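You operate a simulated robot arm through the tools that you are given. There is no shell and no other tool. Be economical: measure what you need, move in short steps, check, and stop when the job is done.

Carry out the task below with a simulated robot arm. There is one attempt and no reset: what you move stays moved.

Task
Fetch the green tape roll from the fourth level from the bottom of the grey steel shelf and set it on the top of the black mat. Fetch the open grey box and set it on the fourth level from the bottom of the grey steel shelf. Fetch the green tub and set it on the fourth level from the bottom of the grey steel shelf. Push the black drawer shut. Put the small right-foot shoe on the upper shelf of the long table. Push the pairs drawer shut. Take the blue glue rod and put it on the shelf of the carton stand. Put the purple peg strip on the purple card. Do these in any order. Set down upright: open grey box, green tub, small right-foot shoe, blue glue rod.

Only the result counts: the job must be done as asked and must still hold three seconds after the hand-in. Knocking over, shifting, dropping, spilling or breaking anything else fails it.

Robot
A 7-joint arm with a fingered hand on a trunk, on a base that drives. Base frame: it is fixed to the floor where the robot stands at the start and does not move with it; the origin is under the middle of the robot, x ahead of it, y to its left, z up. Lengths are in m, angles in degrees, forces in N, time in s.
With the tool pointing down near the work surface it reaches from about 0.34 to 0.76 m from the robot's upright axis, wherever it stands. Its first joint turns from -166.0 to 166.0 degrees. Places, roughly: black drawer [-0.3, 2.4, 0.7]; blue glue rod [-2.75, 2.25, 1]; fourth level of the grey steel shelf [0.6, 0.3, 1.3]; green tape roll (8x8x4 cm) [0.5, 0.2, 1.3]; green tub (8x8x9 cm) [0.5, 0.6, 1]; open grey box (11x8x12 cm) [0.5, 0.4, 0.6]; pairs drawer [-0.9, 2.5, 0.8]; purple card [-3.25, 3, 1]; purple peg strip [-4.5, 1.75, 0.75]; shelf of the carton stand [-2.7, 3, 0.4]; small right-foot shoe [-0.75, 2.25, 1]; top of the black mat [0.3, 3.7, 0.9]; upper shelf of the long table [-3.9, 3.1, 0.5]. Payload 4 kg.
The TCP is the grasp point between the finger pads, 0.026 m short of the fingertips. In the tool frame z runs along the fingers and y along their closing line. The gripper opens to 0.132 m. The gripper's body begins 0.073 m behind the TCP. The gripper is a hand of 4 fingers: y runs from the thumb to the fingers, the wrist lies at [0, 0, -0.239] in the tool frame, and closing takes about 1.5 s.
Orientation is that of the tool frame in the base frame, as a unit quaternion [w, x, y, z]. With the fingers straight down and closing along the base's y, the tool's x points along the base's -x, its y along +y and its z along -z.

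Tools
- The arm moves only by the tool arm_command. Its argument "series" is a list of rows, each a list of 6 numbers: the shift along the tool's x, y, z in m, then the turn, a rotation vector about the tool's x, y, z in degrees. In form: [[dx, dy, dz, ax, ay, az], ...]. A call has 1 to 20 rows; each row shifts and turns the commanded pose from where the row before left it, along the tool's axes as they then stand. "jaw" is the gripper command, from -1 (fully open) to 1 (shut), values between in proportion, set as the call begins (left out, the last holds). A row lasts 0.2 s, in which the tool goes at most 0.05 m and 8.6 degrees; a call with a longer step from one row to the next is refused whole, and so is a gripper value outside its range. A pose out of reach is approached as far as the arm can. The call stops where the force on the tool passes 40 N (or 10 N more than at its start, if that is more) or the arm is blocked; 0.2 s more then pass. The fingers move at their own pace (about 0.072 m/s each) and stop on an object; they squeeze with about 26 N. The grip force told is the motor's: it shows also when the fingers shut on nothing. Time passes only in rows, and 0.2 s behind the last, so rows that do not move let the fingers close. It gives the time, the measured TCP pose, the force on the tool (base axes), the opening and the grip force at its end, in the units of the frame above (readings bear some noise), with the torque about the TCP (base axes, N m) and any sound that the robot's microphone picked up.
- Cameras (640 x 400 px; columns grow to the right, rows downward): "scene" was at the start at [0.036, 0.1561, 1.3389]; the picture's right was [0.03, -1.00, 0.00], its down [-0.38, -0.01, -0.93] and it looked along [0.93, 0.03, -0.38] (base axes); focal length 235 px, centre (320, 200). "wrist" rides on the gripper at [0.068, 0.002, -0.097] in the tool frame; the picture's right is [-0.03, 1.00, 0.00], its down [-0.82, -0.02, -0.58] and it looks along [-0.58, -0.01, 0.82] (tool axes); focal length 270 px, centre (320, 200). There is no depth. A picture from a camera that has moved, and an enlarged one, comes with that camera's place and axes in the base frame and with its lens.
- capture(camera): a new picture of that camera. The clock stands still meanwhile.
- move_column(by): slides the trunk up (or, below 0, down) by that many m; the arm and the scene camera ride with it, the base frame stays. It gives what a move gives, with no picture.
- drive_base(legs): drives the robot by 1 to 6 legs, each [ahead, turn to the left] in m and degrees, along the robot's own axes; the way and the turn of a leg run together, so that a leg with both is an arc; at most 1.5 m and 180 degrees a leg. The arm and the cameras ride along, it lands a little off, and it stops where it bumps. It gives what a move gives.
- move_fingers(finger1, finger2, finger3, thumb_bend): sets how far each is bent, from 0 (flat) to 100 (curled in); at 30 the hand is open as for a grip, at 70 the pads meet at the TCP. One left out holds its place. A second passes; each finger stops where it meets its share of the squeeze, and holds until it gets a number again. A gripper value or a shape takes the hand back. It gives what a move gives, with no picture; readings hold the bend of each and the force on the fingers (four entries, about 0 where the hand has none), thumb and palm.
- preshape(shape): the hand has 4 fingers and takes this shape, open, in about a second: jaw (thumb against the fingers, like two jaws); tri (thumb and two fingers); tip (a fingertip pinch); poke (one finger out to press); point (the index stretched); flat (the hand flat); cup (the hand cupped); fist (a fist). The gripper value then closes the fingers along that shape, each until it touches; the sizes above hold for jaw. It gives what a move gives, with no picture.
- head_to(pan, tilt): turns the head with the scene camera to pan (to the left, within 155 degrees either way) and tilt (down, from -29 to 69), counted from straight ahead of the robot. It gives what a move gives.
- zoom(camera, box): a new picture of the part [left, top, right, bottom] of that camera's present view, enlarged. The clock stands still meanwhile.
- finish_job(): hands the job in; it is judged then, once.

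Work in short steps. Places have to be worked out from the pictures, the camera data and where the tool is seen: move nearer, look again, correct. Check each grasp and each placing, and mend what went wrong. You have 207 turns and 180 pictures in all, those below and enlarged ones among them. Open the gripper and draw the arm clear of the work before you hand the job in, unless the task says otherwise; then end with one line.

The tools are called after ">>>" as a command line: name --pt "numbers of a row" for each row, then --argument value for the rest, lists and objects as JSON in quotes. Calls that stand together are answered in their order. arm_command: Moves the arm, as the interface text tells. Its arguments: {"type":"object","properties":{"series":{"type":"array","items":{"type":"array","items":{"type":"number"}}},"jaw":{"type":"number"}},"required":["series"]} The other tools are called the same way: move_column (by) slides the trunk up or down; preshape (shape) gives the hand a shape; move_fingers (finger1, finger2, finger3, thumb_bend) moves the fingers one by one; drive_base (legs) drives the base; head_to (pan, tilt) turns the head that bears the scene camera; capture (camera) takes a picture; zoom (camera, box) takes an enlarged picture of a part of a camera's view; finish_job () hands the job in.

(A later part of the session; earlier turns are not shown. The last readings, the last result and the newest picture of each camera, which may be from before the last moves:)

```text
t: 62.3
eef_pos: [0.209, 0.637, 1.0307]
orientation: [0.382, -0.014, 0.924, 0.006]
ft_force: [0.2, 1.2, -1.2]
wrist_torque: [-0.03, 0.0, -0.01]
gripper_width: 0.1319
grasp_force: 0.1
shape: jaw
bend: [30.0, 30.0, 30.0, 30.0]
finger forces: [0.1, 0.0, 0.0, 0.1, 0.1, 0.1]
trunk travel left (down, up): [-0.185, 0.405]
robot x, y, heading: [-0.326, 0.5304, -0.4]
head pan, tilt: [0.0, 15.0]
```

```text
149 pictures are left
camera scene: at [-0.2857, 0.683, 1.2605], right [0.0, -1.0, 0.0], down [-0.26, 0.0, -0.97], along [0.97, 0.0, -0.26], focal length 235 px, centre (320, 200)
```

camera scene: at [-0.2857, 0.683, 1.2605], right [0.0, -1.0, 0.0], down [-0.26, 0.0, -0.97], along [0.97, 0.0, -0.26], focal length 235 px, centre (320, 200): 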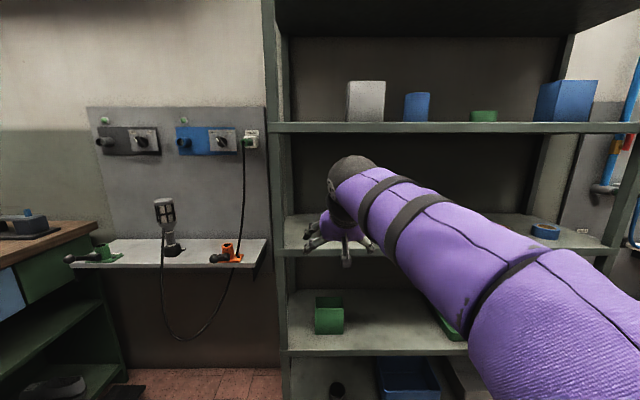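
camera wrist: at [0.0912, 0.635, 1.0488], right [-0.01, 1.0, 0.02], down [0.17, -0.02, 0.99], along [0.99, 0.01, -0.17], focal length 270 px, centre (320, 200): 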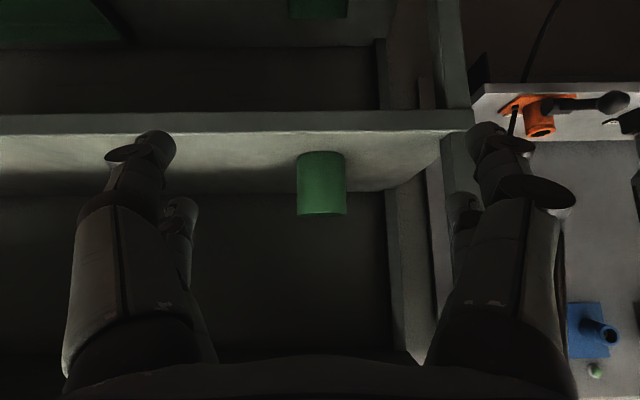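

Tub centre ≈ (0.51, 0.641), z 0.908–1.0. I drive in 0.2 m and check alignment.

>>> drive_base --legs '[[0.2, 0]]'

>>> capture --camera "wrist"

```text
t: 63.9
eef_pos: [0.4095, 0.638, 1.0281]
orientation: [0.382, -0.014, 0.924, 0.006]
ft_force: [1.0, 0.1, 0.0]
wrist_torque: [0.02, -0.02, -0.01]
gripper_width: 0.1318
grasp_force: 0.0
shape: jaw
bend: [30.0, 30.0, 30.0, 30.0]
finger forces: [0.0, 0.0, 0.0, 0.0, 0.0, 0.1]
trunk travel left (down, up): [-0.185, 0.405]
robot x, y, heading: [-0.1199, 0.53, -0.2]
head pan, tilt: [0.0, 15.0]
```

```text
148 pictures are left
camera wrist: at [0.292, 0.6342, 1.0489], right [-0.01, 1.0, 0.02], down [0.17, -0.02, 0.99], along [0.99, 0.02, -0.17], focal length 270 px, centre (320, 200)
```

wrist: 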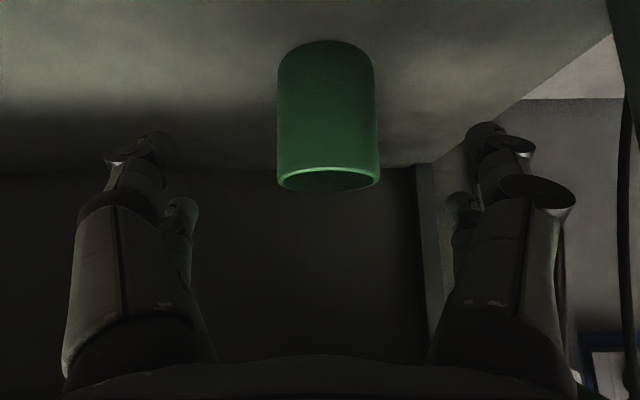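

Tub centre ≈ (0.50, 0.645). I advance and close on it.

>>> arm_command --pt "-0.0226 0.005 0 0 0 0" --pt "0 0 0.035 0 0 0" --pt "0 0 0.035 0 0 0" --pt "0 0 0.033 0 0 0" --pt "0 0 0 0 0 0"

>>> arm_command --pt "0 0 0 0 0 0" --pt "0 0 0 0 0 0" --pt "0 0 0 0 0 0" --pt "0 0 0 0 0 0" --pt "0 0 0 0 0 0" --pt "0 0 0 0 0 0" --jaw 0.7

>>> capture --camera "wrist"

```text
t: 65.1
eef_pos: [0.4984, 0.6437, 0.9723]
orientation: [0.383, -0.013, 0.924, 0.006]
ft_force: [0.3, 0.8, -0.1]
wrist_torque: [0.01, -0.01, -0.01]
gripper_width: 0.1317
grasp_force: 0.1
shape: jaw
bend: [30.0, 30.0, 30.0, 30.0]
finger forces: [0.1, 0.0, 0.0, 0.1, 0.1, 0.1]
trunk travel left (down, up): [-0.185, 0.405]
robot x, y, heading: [-0.1218, 0.5284, -0.2]
head pan, tilt: [0.0, 15.0]
```

```text
t: 66.5
eef_pos: [0.4982, 0.6441, 0.973]
orientation: [0.384, -0.014, 0.923, 0.006]
ft_force: [1.0, -0.8, 3.1]
wrist_torque: [0.0, -0.12, -0.02]
gripper_width: 0.0421
grasp_force: 26.2
shape: jaw
bend: [74.0, 77.0, 76.0, 73.0]
finger forces: [18.7, 31.8, 26.4, 0.0, 23.0, 0.1]
trunk travel left (down, up): [-0.185, 0.405]
robot x, y, heading: [-0.1195, 0.5298, -0.2]
head pan, tilt: [0.0, 15.0]
```

```text
147 pictures are left
camera wrist: at [0.3811, 0.6418, 0.9926], right [-0.01, 1.0, 0.02], down [0.17, -0.02, 0.99], along [0.99, 0.02, -0.17], focal length 270 px, centre (320, 200)
```

wrist: 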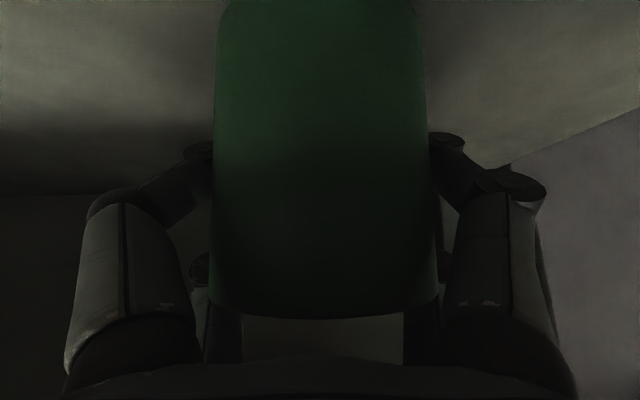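

Gripped (fingers wrapped around the tub). I lift 4 cm and check.

>>> arm_command --pt "-0.0141 0 -0.0141 0 0 0" --pt "-0.0141 0 -0.0141 0 0 0" --pt "0 0 0 0 0 0"

>>> capture --camera "wrist"

>>> capture --camera "scene"

```text
t: 67.3
eef_pos: [0.4978, 0.6436, 1.0125]
orientation: [0.382, -0.014, 0.924, 0.006]
ft_force: [0.4, 0.0, -0.4]
wrist_torque: [0.0, 0.0, 0.0]
gripper_width: 0.0377
grasp_force: 25.9
shape: jaw
bend: [75.0, 77.0, 76.0, 77.0]
finger forces: [17.3, 35.0, 25.3, 0.1, 25.1, 0.0]
trunk travel left (down, up): [-0.185, 0.405]
robot x, y, heading: [-0.1227, 0.526, -0.4]
head pan, tilt: [0.0, 15.0]
```

```text
146 pictures are left
camera wrist: at [0.3809, 0.6415, 1.0318], right [-0.01, 1.0, 0.02], down [0.17, -0.02, 0.99], along [0.99, 0.02, -0.17], focal length 270 px, centre (320, 200)
```

wrist: 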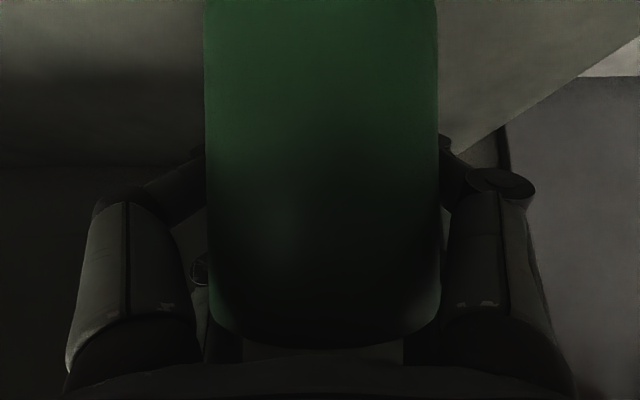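

```text
145 pictures are left
camera scene: at [-0.0849, 0.6822, 1.2605], right [0.0, -1.0, 0.0], down [-0.26, 0.0, -0.97], along [0.97, 0.0, -0.26], focal length 235 px, centre (320, 200)
```

scene: 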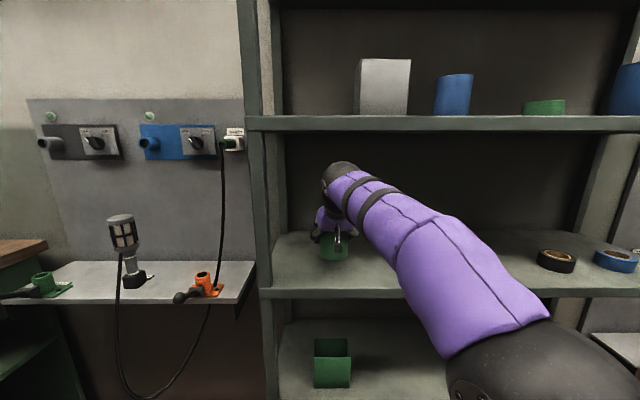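

>>> zoom --camera "scene" --box '[280, 190, 400, 270]'

```text
5.00 times, centred on (340, 230) of scene
camera zoom: at [-0.0849, 0.6822, 1.2605], right [0.0, -1.0, 0.0], down [-0.26, 0.0, -0.97], along [0.97, 0.0, -0.26], focal length 1174 px, centre (220, 50)
```

zoom: 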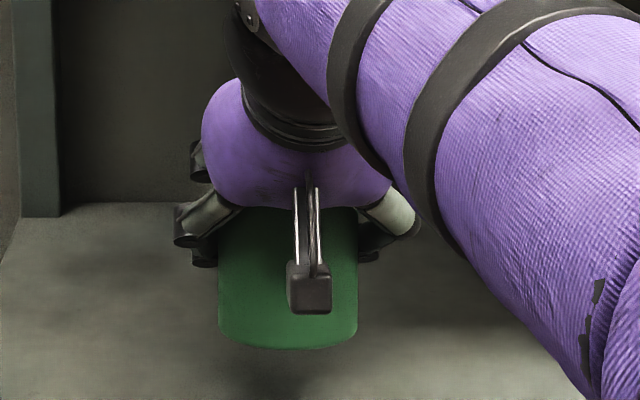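

The tub slid a bit into the palm and tilted ~8°, but the hold is enveloping. I withdraw, raise the trunk and check again.

>>> drive_base --legs '[[-0.25, 0]]'

>>> move_column --by 0.4

>>> arm_command --pt "0 0.0225 0 0 0 0" --pt "0 0.0225 0 0 0 0" --pt "0 0 0 0 -7.5 0" --pt "0 0 0 0 0 0"

>>> capture --camera "wrist"

>>> capture --camera "scene"

```text
t: 69.2
eef_pos: [0.2484, 0.6444, 1.012]
orientation: [0.382, -0.013, 0.924, 0.006]
ft_force: [0.5, 0.1, -0.8]
wrist_torque: [0.01, -0.02, -0.02]
gripper_width: 0.0377
grasp_force: 26.0
shape: jaw
bend: [75.0, 77.0, 76.0, 77.0]
finger forces: [17.4, 34.9, 25.5, 0.0, 25.3, 0.0]
trunk travel left (down, up): [-0.185, 0.405]
robot x, y, heading: [-0.374, 0.5266, -0.4]
head pan, tilt: [0.0, 15.0]
```

```text
t: 73.0
eef_pos: [0.2476, 0.644, 1.4116]
orientation: [0.382, -0.014, 0.924, 0.006]
ft_force: [-1.0, 0.3, -1.2]
wrist_torque: [-0.01, -0.05, -0.01]
gripper_width: 0.0377
grasp_force: 26.7
shape: jaw
bend: [75.0, 77.0, 76.0, 77.0]
finger forces: [17.3, 34.8, 25.4, 0.1, 25.3, 0.0]
trunk travel left (down, up): [-0.585, 0.005]
robot x, y, heading: [-0.374, 0.5273, -0.2]
head pan, tilt: [0.0, 15.0]
```

```text
t: 74.0
eef_pos: [0.246, 0.6888, 1.412]
orientation: [0.443, -0.013, 0.896, 0.007]
ft_force: [0.6, 0.4, -0.9]
wrist_torque: [-0.02, -0.06, 0.0]
gripper_width: 0.0378
grasp_force: 25.5
shape: jaw
bend: [75.0, 77.0, 76.0, 77.0]
finger forces: [17.2, 34.4, 25.2, 0.0, 25.1, 0.0]
trunk travel left (down, up): [-0.585, 0.005]
robot x, y, heading: [-0.3772, 0.5307, -0.5]
head pan, tilt: [0.0, 15.0]
```

```text
143 pictures are left
camera wrist: at [0.128, 0.6867, 1.4157], right [-0.01, 1.0, 0.02], down [0.04, -0.02, 1.0], along [1.0, 0.01, -0.04], focal length 270 px, centre (320, 200)
```

wrist: 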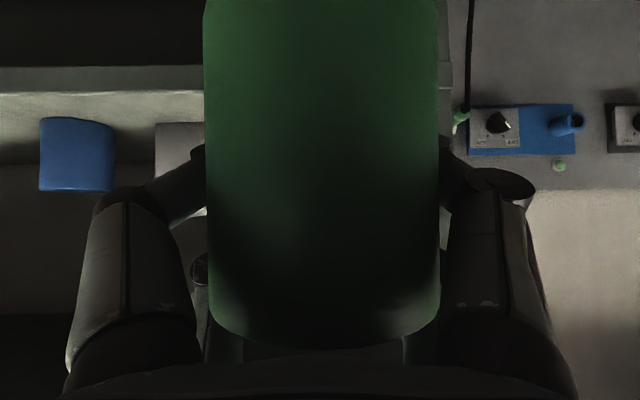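

```text
142 pictures are left
camera scene: at [-0.3352, 0.6832, 1.6605], right [-0.01, -1.0, 0.0], down [-0.26, 0.0, -0.97], along [0.97, 0.0, -0.26], focal length 235 px, centre (320, 200)
```

scene: 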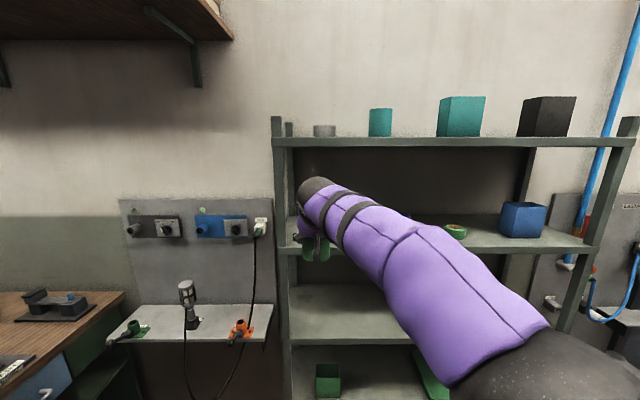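

Tub is now near vertical; its bottom is ≈5.8 cm below TCP and it's centred ≈2.5 cm behind the TCP. I drive in 0.27 m.

>>> drive_base --legs '[[0.27, 0.3]]'

>>> capture --camera "scene"

>>> arm_command --pt "0.0183 0 0.0238 0 0 0" --pt "0.0061 0 0.0079 0 0 0" --pt "0 0 0 0 0 0"

>>> capture --camera "scene"

```text
t: 75.9
eef_pos: [0.5187, 0.6884, 1.4111]
orientation: [0.442, -0.014, 0.897, 0.007]
ft_force: [-0.5, 0.2, -1.2]
wrist_torque: [0.05, -0.02, 0.01]
gripper_width: 0.0377
grasp_force: 26.0
shape: jaw
bend: [75.0, 77.0, 76.0, 77.0]
finger forces: [17.2, 34.4, 25.2, 0.1, 25.0, 0.0]
trunk travel left (down, up): [-0.585, 0.005]
robot x, y, heading: [-0.1051, 0.5319, -0.2]
head pan, tilt: [0.0, 15.0]
```

```text
141 pictures are left
camera scene: at [-0.0638, 0.6823, 1.6604], right [0.0, -1.0, 0.0], down [-0.26, 0.0, -0.97], along [0.97, 0.0, -0.26], focal length 235 px, centre (320, 200)
```

scene: 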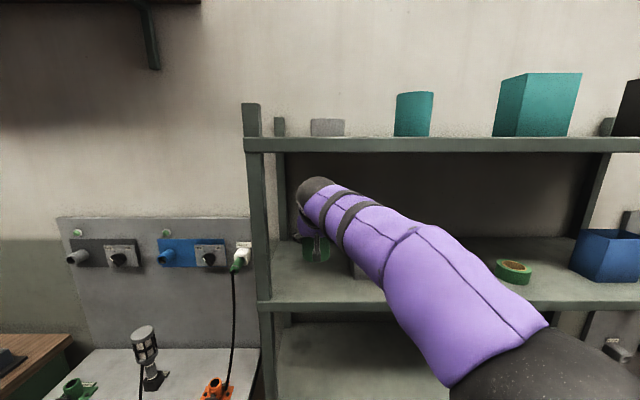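

```text
t: 76.7
eef_pos: [0.5283, 0.6898, 1.3715]
orientation: [0.442, -0.014, 0.897, 0.007]
ft_force: [0.1, 0.2, -0.4]
wrist_torque: [-0.01, -0.06, -0.01]
gripper_width: 0.0375
grasp_force: 25.3
shape: jaw
bend: [75.0, 77.0, 76.0, 77.0]
finger forces: [17.0, 34.4, 25.2, 0.0, 25.1, 0.0]
trunk travel left (down, up): [-0.585, 0.005]
robot x, y, heading: [-0.1008, 0.5304, -0.4]
head pan, tilt: [0.0, 15.0]
```

```text
140 pictures are left
camera scene: at [-0.0647, 0.6822, 1.6605], right [0.0, -1.0, 0.0], down [-0.26, 0.0, -0.97], along [0.97, 0.0, -0.26], focal length 235 px, centre (320, 200)
```

scene: 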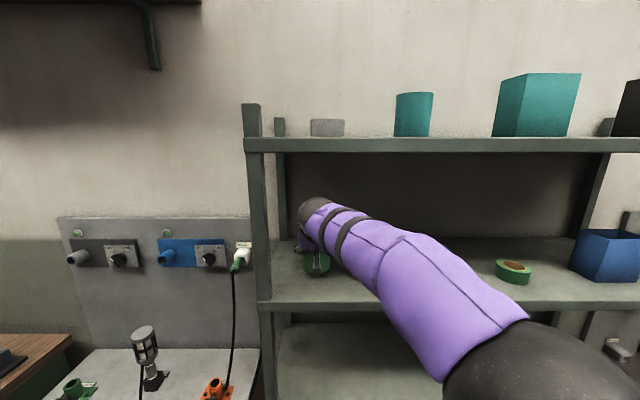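

Continue down in small steps (down = 0.793x + 0.609z in tool axes).

>>> arm_command --pt "0.0063 0 0.0049 0 0 0" --pt "0.0063 0 0.0049 0 0 0" --pt "0 0 0 0 0 0"

>>> arm_command --pt "0.0024 0 0.0018 0 0 0" --pt "0.0024 0 0.0018 0 0 0" --pt "0 0 0 0 0 0"

>>> arm_command --pt "0.0016 0 0.0012 0 0 0" --pt "0.0016 0 0.0012 0 0 0" --pt "0 0 0 0 0 0"

```text
t: 77.5
eef_pos: [0.5274, 0.6894, 1.357]
orientation: [0.442, -0.014, 0.897, 0.007]
ft_force: [1.0, -1.1, -1.2]
wrist_torque: [-0.03, -0.02, 0.0]
gripper_width: 0.0377
grasp_force: 26.0
shape: jaw
bend: [75.0, 77.0, 76.0, 77.0]
finger forces: [17.1, 34.3, 25.2, 0.0, 25.2, 0.0]
trunk travel left (down, up): [-0.585, 0.005]
robot x, y, heading: [-0.103, 0.5253, -0.4]
head pan, tilt: [0.0, 15.0]
```

```text
t: 78.3
eef_pos: [0.5258, 0.6887, 1.3548]
orientation: [0.445, -0.014, 0.896, 0.008]
ft_force: [1.8, -0.2, 15.6]
wrist_torque: [0.03, -0.14, -0.01]
gripper_width: 0.0379
grasp_force: 25.8
shape: jaw
bend: [75.0, 77.0, 76.0, 77.0]
finger forces: [19.8, 36.3, 27.0, 0.1, 26.8, 0.0]
trunk travel left (down, up): [-0.585, 0.005]
robot x, y, heading: [-0.101, 0.5294, -0.4]
head pan, tilt: [0.0, 15.0]
```

```text
t: 79.1
eef_pos: [0.5252, 0.6885, 1.353]
orientation: [0.448, -0.014, 0.894, 0.009]
ft_force: [2.1, -0.9, 34.1]
wrist_torque: [0.03, -0.36, 0.0]
gripper_width: 0.0382
grasp_force: 25.9
shape: jaw
bend: [75.0, 77.0, 76.0, 77.0]
finger forces: [22.8, 39.5, 29.2, 0.1, 28.5, 0.0]
trunk travel left (down, up): [-0.585, 0.005]
robot x, y, heading: [-0.1018, 0.5269, -0.3]
head pan, tilt: [0.0, 15.0]
```

Contact. I ease the pressure 2 mm, open, and check before retreating.

>>> arm_command --pt "-0.002 0 -0.0015 0 0 0" --pt "0 0 0 0 0 0"

>>> arm_command --pt "0 0 0 0 0 0" --pt "0 0 0 0 0 0" --pt "0 0 0 0 0 0" --pt "0 0 0 0 0 0" --pt "0 0 0 0 0 0" --pt "0 0 0 0 0 0" --pt "0 0 0 0 0 0" --jaw -1

>>> capture --camera "wrist"

```text
t: 79.7
eef_pos: [0.5257, 0.6886, 1.3548]
orientation: [0.445, -0.014, 0.895, 0.008]
ft_force: [0.6, -0.4, 29.1]
wrist_torque: [0.01, -0.28, 0.01]
gripper_width: 0.0378
grasp_force: 26.1
shape: jaw
bend: [75.0, 77.0, 76.0, 77.0]
finger forces: [22.3, 38.4, 28.3, 0.1, 28.2, 0.1]
trunk travel left (down, up): [-0.585, 0.005]
robot x, y, heading: [-0.1005, 0.5283, -0.2]
head pan, tilt: [0.0, 15.0]
```

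```text
t: 81.3
eef_pos: [0.528, 0.6902, 1.3497]
orientation: [0.442, -0.014, 0.897, 0.007]
ft_force: [0.4, -0.2, 0.2]
wrist_torque: [-0.01, -0.01, 0.0]
gripper_width: 0.1319
grasp_force: 0.0
shape: jaw
bend: [30.0, 30.0, 30.0, 30.0]
finger forces: [0.0, 0.1, 0.0, 0.0, 0.0, 0.0]
trunk travel left (down, up): [-0.585, 0.005]
robot x, y, heading: [-0.1052, 0.5288, -0.1]
head pan, tilt: [0.0, 15.0]
```

```text
139 pictures are left
camera wrist: at [0.4088, 0.687, 1.3538], right [-0.02, 1.0, 0.02], down [0.04, -0.02, 1.0], along [1.0, 0.02, -0.04], focal length 270 px, centre (320, 200)
```

wrist: 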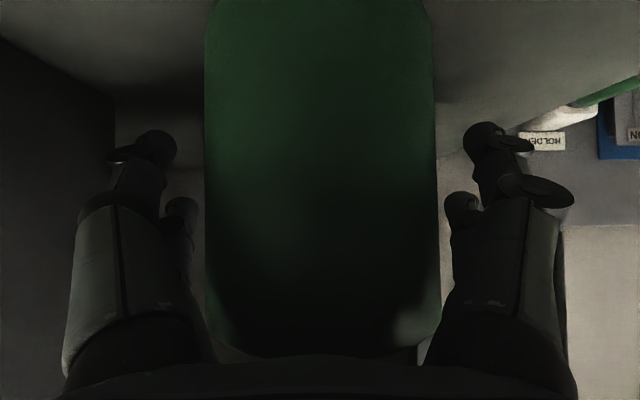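

Tub stands; I retreat along the tool axis then drive back and check.

>>> arm_command --pt "0 0 -0.02 0 0 0" --pt "0 0 -0.03 0 0 0" --pt "0 0 -0.03 0 0 0" --pt "0 0 0 0 0 0"

>>> drive_base --legs '[[-0.24, 0]]'

>>> capture --camera "wrist"

>>> capture --camera "scene"

```text
t: 82.3
eef_pos: [0.4634, 0.6876, 1.399]
orientation: [0.443, -0.014, 0.897, 0.006]
ft_force: [0.7, -0.5, 0.6]
wrist_torque: [0.01, 0.0, 0.0]
gripper_width: 0.1318
grasp_force: 0.1
shape: jaw
bend: [30.0, 30.0, 30.0, 30.0]
finger forces: [0.0, 0.1, 0.0, 0.0, 0.0, 0.0]
trunk travel left (down, up): [-0.585, 0.005]
robot x, y, heading: [-0.1029, 0.5309, -0.2]
head pan, tilt: [0.0, 15.0]
```

```text
t: 84.1
eef_pos: [0.2233, 0.6889, 1.3977]
orientation: [0.443, -0.016, 0.897, 0.008]
ft_force: [0.0, 0.7, 0.2]
wrist_torque: [0.0, 0.0, 0.0]
gripper_width: 0.1318
grasp_force: 0.1
shape: jaw
bend: [30.0, 30.0, 30.0, 30.0]
finger forces: [0.0, 0.0, 0.1, 0.1, 0.1, 0.1]
trunk travel left (down, up): [-0.585, 0.005]
robot x, y, heading: [-0.3431, 0.5302, -0.0]
head pan, tilt: [0.0, 15.0]
```

```text
138 pictures are left
camera wrist: at [0.1049, 0.6859, 1.4025], right [-0.02, 1.0, 0.02], down [0.04, -0.02, 1.0], along [1.0, 0.02, -0.04], focal length 270 px, centre (320, 200)
```

wrist: 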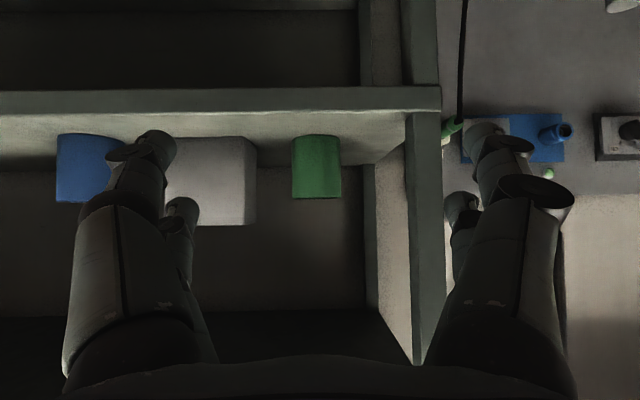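

```text
137 pictures are left
camera scene: at [-0.3053, 0.6827, 1.6606], right [0.0, -1.0, 0.0], down [-0.26, 0.0, -0.97], along [0.97, 0.0, -0.26], focal length 235 px, centre (320, 200)
```

scene: 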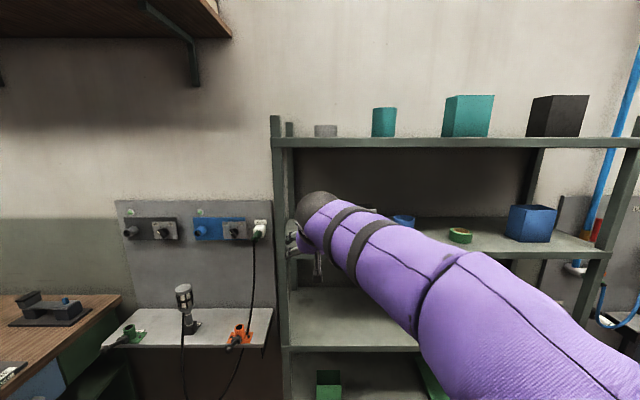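

Both stand upright on level 4. Next the roll at ≈(0.50, 0.17): I centre the arm, steepen the pitch to ~35° from vertical, and sidestep right.

>>> arm_command --pt "0 -0.04 0 0 0 0" --pt "0 -0.04 0 0 0 0" --pt "0 -0.04 0 0 0 0" --pt "0 -0.04 0 0 0 0" --pt "0 0 0 0 6 0" --pt "0 0 0 0 6 0" --pt "0 0 0 0 5.5 0" --pt "0 0 0 0 0 0"

>>> drive_base --legs '[[0.03, 0], [0, -90], [0.36, 0], [0, 90]]'

>>> capture --camera "wrist"

>>> capture --camera "scene"

```text
t: 85.9
eef_pos: [0.2287, 0.5294, 1.3985]
orientation: [0.3, -0.015, 0.954, 0.004]
ft_force: [0.3, 0.4, 0.2]
wrist_torque: [0.03, 0.03, 0.02]
gripper_width: 0.1319
grasp_force: 0.0
shape: jaw
bend: [30.0, 30.0, 30.0, 30.0]
finger forces: [0.0, 0.0, 0.0, 0.0, 0.0, 0.0]
trunk travel left (down, up): [-0.585, 0.005]
robot x, y, heading: [-0.3401, 0.5274, -0.0]
head pan, tilt: [0.0, 15.0]
```

```text
t: 97.2
eef_pos: [0.2538, 0.1698, 1.3982]
orientation: [0.301, -0.016, 0.953, 0.005]
ft_force: [-0.7, -0.2, 0.1]
wrist_torque: [0.02, 0.02, 0.01]
gripper_width: 0.1321
grasp_force: 0.1
shape: jaw
bend: [30.0, 30.0, 30.0, 30.0]
finger forces: [0.1, 0.0, 0.0, 0.0, 0.0, 0.0]
trunk travel left (down, up): [-0.585, 0.005]
robot x, y, heading: [-0.319, 0.17, -0.1]
head pan, tilt: [0.0, 15.0]
```

```text
136 pictures are left
camera wrist: at [0.1416, 0.1668, 1.4377], right [-0.01, 1.0, 0.01], down [0.34, -0.01, 0.94], along [0.94, 0.02, -0.34], focal length 270 px, centre (320, 200)
```

wrist: 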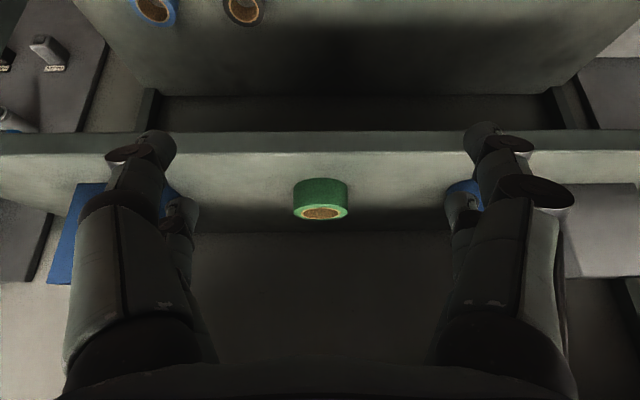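

```text
135 pictures are left
camera scene: at [-0.2806, 0.3239, 1.6605], right [0.0, -1.0, 0.0], down [-0.26, 0.0, -0.97], along [0.97, 0.0, -0.26], focal length 235 px, centre (320, 200)
```

scene: 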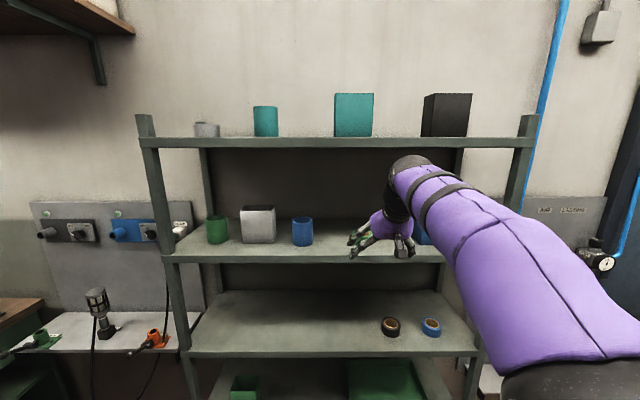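

Roll centre ≈ (0.51, 0.174), top z≈1.323. Drive in 0.22 m and check.

>>> drive_base --legs '[[0.22, 0]]'

>>> capture --camera "wrist"

```text
t: 98.9
eef_pos: [0.4771, 0.169, 1.3971]
orientation: [0.3, -0.015, 0.954, 0.005]
ft_force: [-0.3, -0.3, 0.0]
wrist_torque: [-0.01, 0.04, 0.0]
gripper_width: 0.1317
grasp_force: 0.0
shape: jaw
bend: [30.0, 30.0, 30.0, 30.0]
finger forces: [0.0, 0.0, 0.1, 0.0, 0.0, 0.1]
trunk travel left (down, up): [-0.585, 0.005]
robot x, y, heading: [-0.097, 0.1697, -0.1]
head pan, tilt: [0.0, 15.0]
```

```text
134 pictures are left
camera wrist: at [0.3652, 0.1661, 1.4373], right [-0.01, 1.0, 0.01], down [0.34, -0.01, 0.94], along [0.94, 0.01, -0.34], focal length 270 px, centre (320, 200)
```

wrist: 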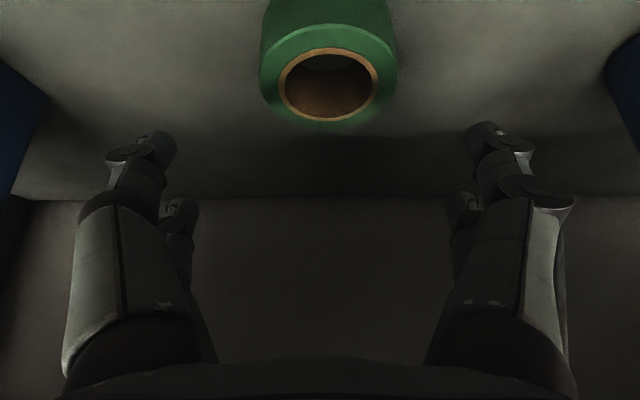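

Roll centre refined to ≈(0.497, 0.173). I descend around it.

>>> arm_command --pt "0.0267 0.004 0 0 0 0" --pt "0 0 0.025 0 0 0" --pt "0 0 0.025 0 0 0" --pt "0 0 0.015 0 0 0" --pt "0 0 0 0 0 0"

>>> capture --camera "wrist"

>>> capture --camera "scene"

```text
t: 100.1
eef_pos: [0.4919, 0.1726, 1.3317]
orientation: [0.303, -0.015, 0.953, 0.005]
ft_force: [1.5, -0.3, 15.1]
wrist_torque: [0.22, 0.04, -0.27]
gripper_width: 0.132
grasp_force: 0.1
shape: jaw
bend: [29.0, 30.0, 30.0, 30.0]
finger forces: [8.5, 0.0, 0.0, 0.0, 5.8, 0.1]
trunk travel left (down, up): [-0.585, 0.005]
robot x, y, heading: [-0.0936, 0.1676, -0.1]
head pan, tilt: [0.0, 15.0]
```

```text
133 pictures are left
camera wrist: at [0.3794, 0.1702, 1.3711], right [-0.01, 1.0, 0.01], down [0.33, -0.01, 0.94], along [0.94, 0.01, -0.33], focal length 270 px, centre (320, 200)
```

wrist: 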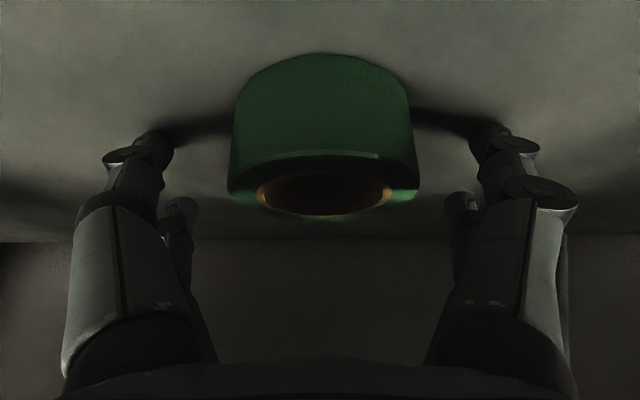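

```text
132 pictures are left
camera scene: at [-0.0589, 0.3234, 1.6608], right [0.0, -1.0, 0.0], down [-0.26, 0.0, -0.97], along [0.97, 0.0, -0.26], focal length 235 px, centre (320, 200)
```

scene: 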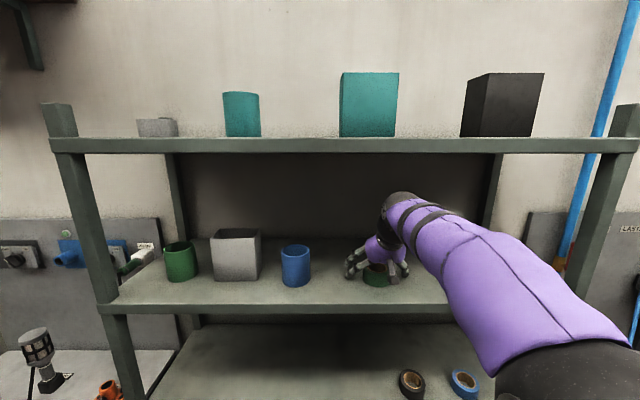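

Fingertips touch the shelf (z≈1.293) and the roll is centred. I rise 2 mm and close.

>>> arm_command --pt "-0.0011 0 -0.0016 0 0 0" --pt "0 0 0 0 0 0" --pt "0 0 0 0 0 0" --pt "0 0 0 0 0 0" --pt "0 0 0 0 0 0" --pt "0 0 0 0 0 0" --pt "0 0 0 0 0 0" --jaw 0.7

>>> capture --camera "wrist"

```text
t: 101.7
eef_pos: [0.4901, 0.1726, 1.3343]
orientation: [0.302, -0.016, 0.953, 0.006]
ft_force: [-0.7, 1.8, 24.4]
wrist_torque: [0.24, 0.15, 0.14]
gripper_width: 0.0318
grasp_force: 26.4
shape: jaw
bend: [76.0, 63.0, 63.0, 73.0]
finger forces: [34.9, 0.0, 0.1, 0.0, 26.3, 0.1]
trunk travel left (down, up): [-0.585, 0.005]
robot x, y, heading: [-0.0955, 0.1684, -0.2]
head pan, tilt: [0.0, 15.0]
```

```text
131 pictures are left
camera wrist: at [0.3779, 0.1704, 1.3729], right [-0.01, 1.0, 0.01], down [0.33, -0.01, 0.94], along [0.94, 0.02, -0.33], focal length 270 px, centre (320, 200)
```

wrist: 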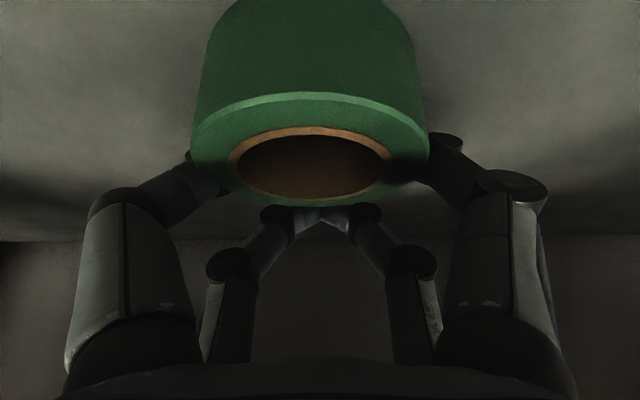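

Finger 1 and the thumb hold it, drawn toward the palm. I lift 4 cm to see whether it holds.

>>> arm_command --pt "-0.0057 0 -0.0082 0 0 0" --pt "-0.0086 0 -0.0123 0 0 0" --pt "-0.0086 0 -0.0123 0 0 0" --pt "0 0 0 0 0 0"

>>> capture --camera "wrist"

>>> zoom --camera "scene" --box '[310, 160, 470, 310]'

```text
t: 102.7
eef_pos: [0.491, 0.1726, 1.3706]
orientation: [0.3, -0.016, 0.954, 0.005]
ft_force: [-0.2, 0.6, -0.3]
wrist_torque: [0.0, -0.05, 0.04]
gripper_width: 0.0317
grasp_force: 26.9
shape: jaw
bend: [76.0, 63.0, 63.0, 73.0]
finger forces: [19.1, 0.0, 0.1, 0.1, 19.1, 0.0]
trunk travel left (down, up): [-0.585, 0.005]
robot x, y, heading: [-0.0935, 0.1695, -0.1]
head pan, tilt: [0.0, 15.0]
```

```text
130 pictures are left
camera wrist: at [0.3795, 0.17, 1.4106], right [-0.01, 1.0, 0.01], down [0.34, -0.01, 0.94], along [0.94, 0.01, -0.34], focal length 270 px, centre (320, 200)
```

wrist: 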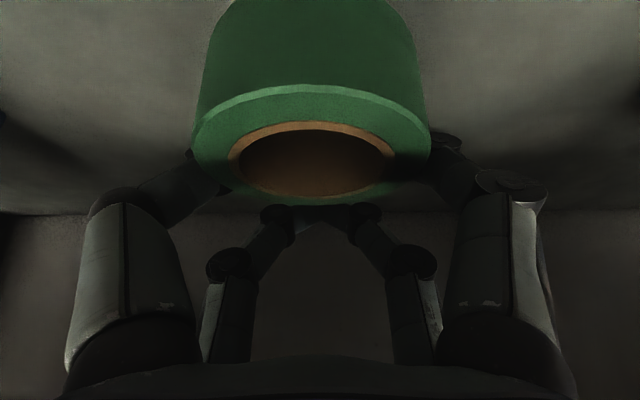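

```text
2.67 times, centred on (390, 235) of scene
camera zoom: at [-0.0576, 0.3235, 1.6605], right [0.0, -1.0, 0.0], down [-0.26, 0.0, -0.97], along [0.97, 0.0, -0.26], focal length 626 px, centre (133, 107)
```

zoom: 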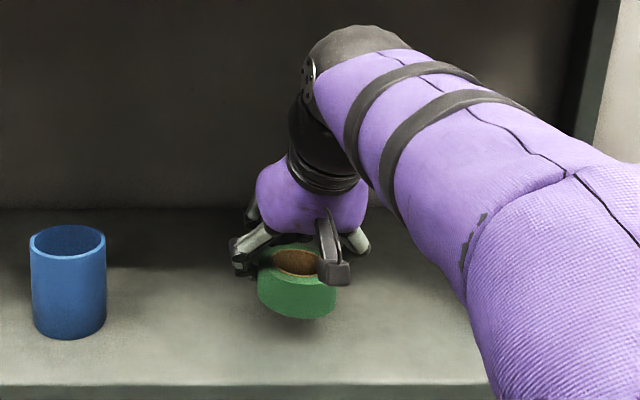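

Roll is held. I back out, turn left and take a wide look for the mat and the route.

>>> drive_base --legs '[[-0.24, 0], [0, 90], [0.5, 0]]'

>>> head_to --pan 0 --tilt 20

>>> capture --camera "scene"

>>> head_to --pan 55 --tilt 20

>>> capture --camera "scene"

>>> capture --camera "wrist"

```text
t: 111.3
eef_pos: [-0.344, 1.2622, 1.37]
orientation: [-0.208, 0.687, -0.662, -0.215]
ft_force: [-0.2, 1.1, -0.1]
wrist_torque: [0.01, 0.02, -0.03]
gripper_width: 0.0316
grasp_force: 25.4
shape: jaw
bend: [76.0, 63.0, 63.0, 73.0]
finger forces: [19.2, 0.0, 0.1, 0.0, 19.0, 0.0]
trunk travel left (down, up): [-0.585, 0.005]
robot x, y, heading: [-0.3377, 0.6771, 90.3]
head pan, tilt: [0.0, 15.0]
```

```text
t: 111.9
eef_pos: [-0.3443, 1.2631, 1.3714]
orientation: [-0.208, 0.687, -0.662, -0.217]
ft_force: [-0.3, -0.7, -0.5]
wrist_torque: [0.03, -0.02, 0.04]
gripper_width: 0.0317
grasp_force: 25.5
shape: jaw
bend: [76.0, 63.0, 63.0, 73.0]
finger forces: [19.2, 0.1, 0.1, 0.0, 19.2, 0.0]
trunk travel left (down, up): [-0.585, 0.005]
robot x, y, heading: [-0.3342, 0.6782, 90.6]
head pan, tilt: [0.0, 20.0]
```

```text
128 pictures are left
camera scene: at [-0.4879, 0.7102, 1.6524], right [1.0, 0.01, 0.0], down [0.0, -0.34, -0.94], along [-0.01, 0.94, -0.34], focal length 235 px, centre (320, 200)
```

scene: 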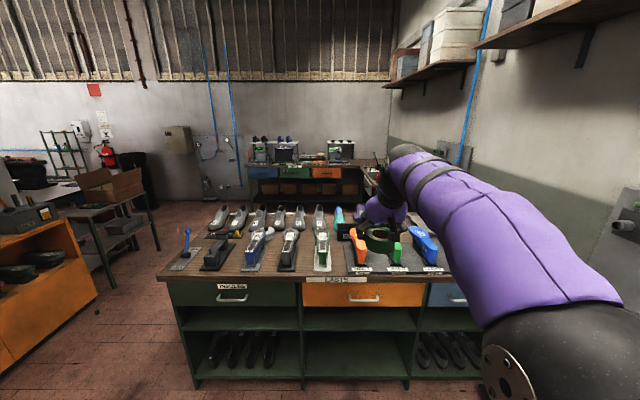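

```text
t: 113.2
eef_pos: [-0.3445, 1.2627, 1.3709]
orientation: [-0.209, 0.687, -0.662, -0.217]
ft_force: [0.0, 0.4, -1.0]
wrist_torque: [-0.01, 0.04, 0.01]
gripper_width: 0.0313
grasp_force: 26.0
shape: jaw
bend: [76.0, 63.0, 63.0, 73.0]
finger forces: [19.3, 0.0, 0.0, 0.0, 19.0, 0.0]
trunk travel left (down, up): [-0.585, 0.005]
robot x, y, heading: [-0.3371, 0.6751, 90.2]
head pan, tilt: [55.0, 20.0]
```

```text
127 pictures are left
camera scene: at [-0.5639, 0.6701, 1.6524], right [0.57, 0.82, 0.0], down [0.28, -0.2, -0.94], along [-0.77, 0.54, -0.34], focal length 235 px, centre (320, 200)
```

scene: 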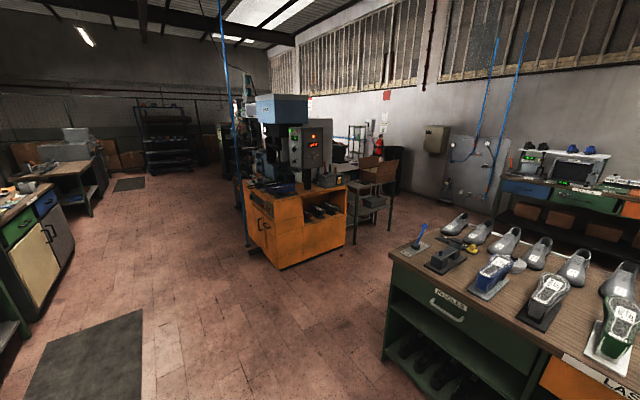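

```text
126 pictures are left
camera wrist: at [-0.3423, 1.1505, 1.4109], right [-1.0, -0.02, 0.01], down [0.01, 0.34, 0.94], along [-0.02, 0.94, -0.34], focal length 270 px, centre (320, 200)
```

wrist: 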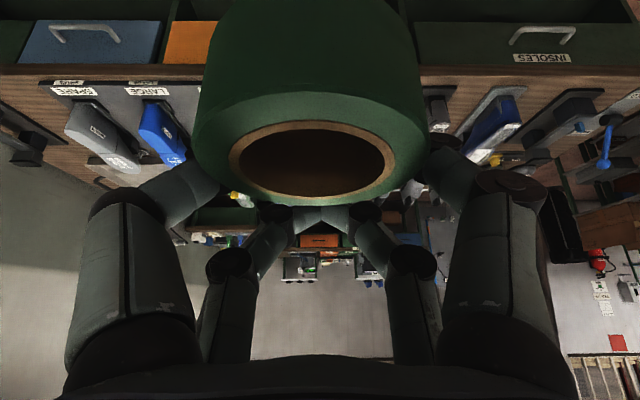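

The mat is on the far bench; the route goes round the left end of this bench. I drive to the left corridor and up to its far end.

>>> drive_base --legs '[[0, 90], [1.5, 0], [0, -90], [1.2, 0]]'

>>> head_to --pan 0 --tilt 20

>>> capture --camera "scene"

>>> head_to --pan -50 --tilt 25

>>> capture --camera "scene"

>>> head_to --pan 55 --tilt 25

>>> capture --camera "scene"

```text
t: 134.8
eef_pos: [-1.8755, 2.4348, 1.3695]
orientation: [-0.206, 0.694, -0.654, -0.219]
ft_force: [-0.7, 0.3, -0.5]
wrist_torque: [0.01, -0.03, 0.05]
gripper_width: 0.0313
grasp_force: 26.0
shape: jaw
bend: [76.0, 63.0, 63.0, 73.0]
finger forces: [19.2, 0.1, 0.1, 0.0, 19.0, 0.0]
trunk travel left (down, up): [-0.585, 0.005]
robot x, y, heading: [-1.8589, 1.8473, 91.3]
head pan, tilt: [55.0, 20.0]
```

```text
t: 136.1
eef_pos: [-1.8754, 2.4348, 1.3703]
orientation: [-0.207, 0.694, -0.654, -0.218]
ft_force: [0.3, -0.8, -1.8]
wrist_torque: [0.01, 0.01, 0.02]
gripper_width: 0.0313
grasp_force: 25.6
shape: jaw
bend: [76.0, 63.0, 63.0, 73.0]
finger forces: [19.2, 0.1, 0.1, 0.0, 18.9, 0.1]
trunk travel left (down, up): [-0.585, 0.005]
robot x, y, heading: [-1.8592, 1.8516, 91.4]
head pan, tilt: [0.0, 20.0]
```

```text
125 pictures are left
camera scene: at [-2.0095, 1.88, 1.6524], right [1.0, 0.02, 0.0], down [0.01, -0.34, -0.94], along [-0.02, 0.94, -0.34], focal length 235 px, centre (320, 200)
```

scene: 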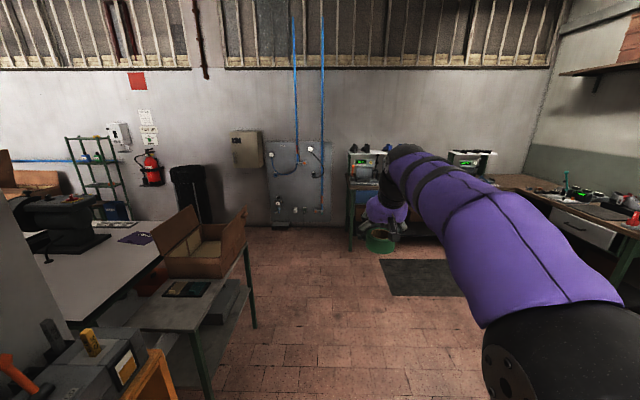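

```text
t: 137.2
eef_pos: [-1.876, 2.4354, 1.371]
orientation: [-0.207, 0.693, -0.655, -0.219]
ft_force: [-1.0, 0.0, -0.4]
wrist_torque: [0.03, 0.0, 0.02]
gripper_width: 0.0316
grasp_force: 26.2
shape: jaw
bend: [76.0, 63.0, 63.0, 73.0]
finger forces: [19.2, 0.1, 0.0, 0.0, 19.0, 0.0]
trunk travel left (down, up): [-0.585, 0.005]
robot x, y, heading: [-1.8619, 1.85, 91.5]
head pan, tilt: [-50.0, 25.0]
```

```text
124 pictures are left
camera scene: at [-1.9381, 1.8478, 1.6443], right [0.66, -0.75, 0.0], down [-0.32, -0.28, -0.91], along [0.68, 0.6, -0.42], focal length 235 px, centre (320, 200)
```

scene: 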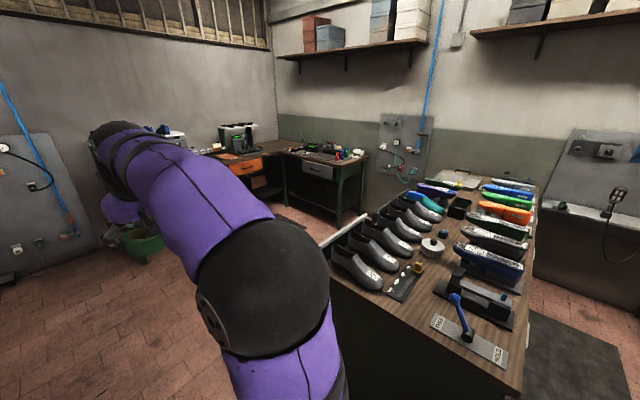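

```text
t: 139.1
eef_pos: [-1.8759, 2.4353, 1.3704]
orientation: [-0.207, 0.693, -0.655, -0.219]
ft_force: [-0.4, -0.1, -0.4]
wrist_torque: [0.04, -0.02, -0.01]
gripper_width: 0.0312
grasp_force: 25.6
shape: jaw
bend: [76.0, 63.0, 63.0, 73.0]
finger forces: [19.2, 0.1, 0.1, 0.0, 19.1, 0.0]
trunk travel left (down, up): [-0.585, 0.005]
robot x, y, heading: [-1.8619, 1.8491, 91.2]
head pan, tilt: [55.0, 25.0]
```

```text
123 pictures are left
camera scene: at [-2.0839, 1.838, 1.6443], right [0.55, 0.83, 0.0], down [0.35, -0.23, -0.91], along [-0.75, 0.5, -0.42], focal length 235 px, centre (320, 200)
```

scene: 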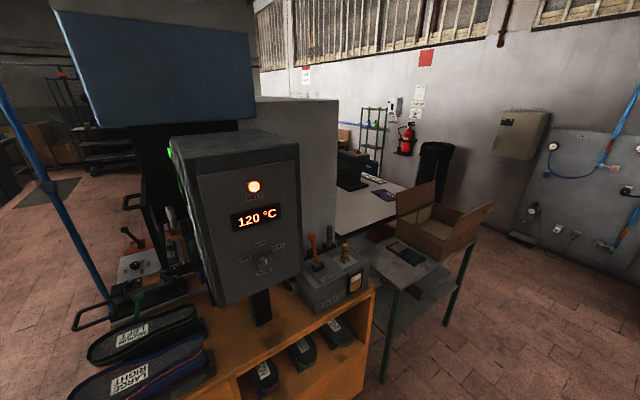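

The L-desk with the black mat is at the far right. I drive up to y≈3.55, turn right and approach.

>>> drive_base --legs '[[1.5, 0], [0.2, 0], [0, -91.3], [0.9, 0]]'

>>> head_to --pan 0 --tilt 25

>>> capture --camera "scene"

>>> head_to --pan -60 --tilt 35

>>> capture --camera "scene"

```text
t: 156.2
eef_pos: [-0.4154, 3.5655, 1.3709]
orientation: [0.3, -0.022, 0.954, 0.007]
ft_force: [-0.5, 0.4, -1.0]
wrist_torque: [-0.03, -0.02, 0.01]
gripper_width: 0.0314
grasp_force: 25.8
shape: jaw
bend: [76.0, 63.0, 63.0, 73.0]
finger forces: [19.2, 0.0, 0.0, 0.0, 19.0, 0.0]
trunk travel left (down, up): [-0.585, 0.005]
robot x, y, heading: [-0.9993, 3.5507, 0.9]
head pan, tilt: [55.0, 25.0]
```

```text
t: 157.5
eef_pos: [-0.4168, 3.5649, 1.3715]
orientation: [0.301, -0.022, 0.953, 0.007]
ft_force: [0.2, -0.6, -0.7]
wrist_torque: [0.01, -0.02, 0.0]
gripper_width: 0.0316
grasp_force: 26.2
shape: jaw
bend: [76.0, 63.0, 63.0, 73.0]
finger forces: [19.2, 0.0, 0.0, 0.0, 18.9, 0.0]
trunk travel left (down, up): [-0.585, 0.005]
robot x, y, heading: [-1.0041, 3.5469, 0.9]
head pan, tilt: [0.0, 25.0]
```

```text
122 pictures are left
camera scene: at [-0.9688, 3.7076, 1.6443], right [0.02, -1.0, 0.0], down [-0.42, -0.01, -0.91], along [0.91, 0.01, -0.42], focal length 235 px, centre (320, 200)
```

scene: 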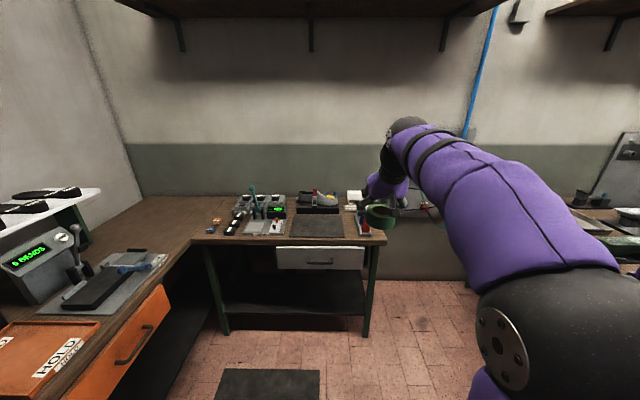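

```text
t: 158.8
eef_pos: [-0.4167, 3.5637, 1.3721]
orientation: [0.301, -0.023, 0.953, 0.007]
ft_force: [-0.3, 0.3, -1.5]
wrist_torque: [0.0, -0.01, -0.01]
gripper_width: 0.0316
grasp_force: 26.3
shape: jaw
bend: [76.0, 63.0, 63.0, 73.0]
finger forces: [19.3, 0.0, 0.0, 0.0, 18.9, 0.0]
trunk travel left (down, up): [-0.585, 0.005]
robot x, y, heading: [-1.002, 3.5525, 0.9]
head pan, tilt: [-60.0, 35.0]
```

```text
121 pictures are left
camera scene: at [-1.0157, 3.6306, 1.6285], right [-0.86, -0.51, 0.0], down [-0.29, 0.49, -0.82], along [0.42, -0.7, -0.57], focal length 235 px, centre (320, 200)
```

scene: 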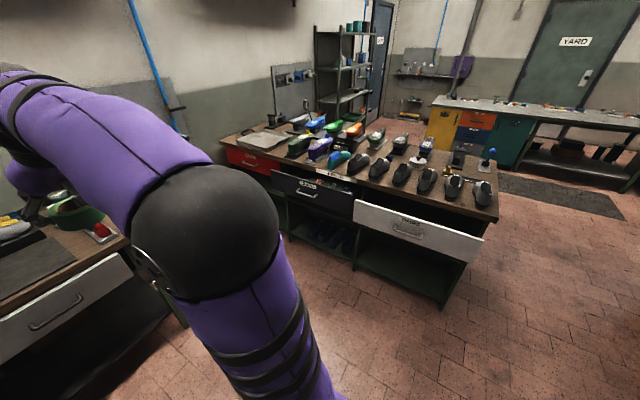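

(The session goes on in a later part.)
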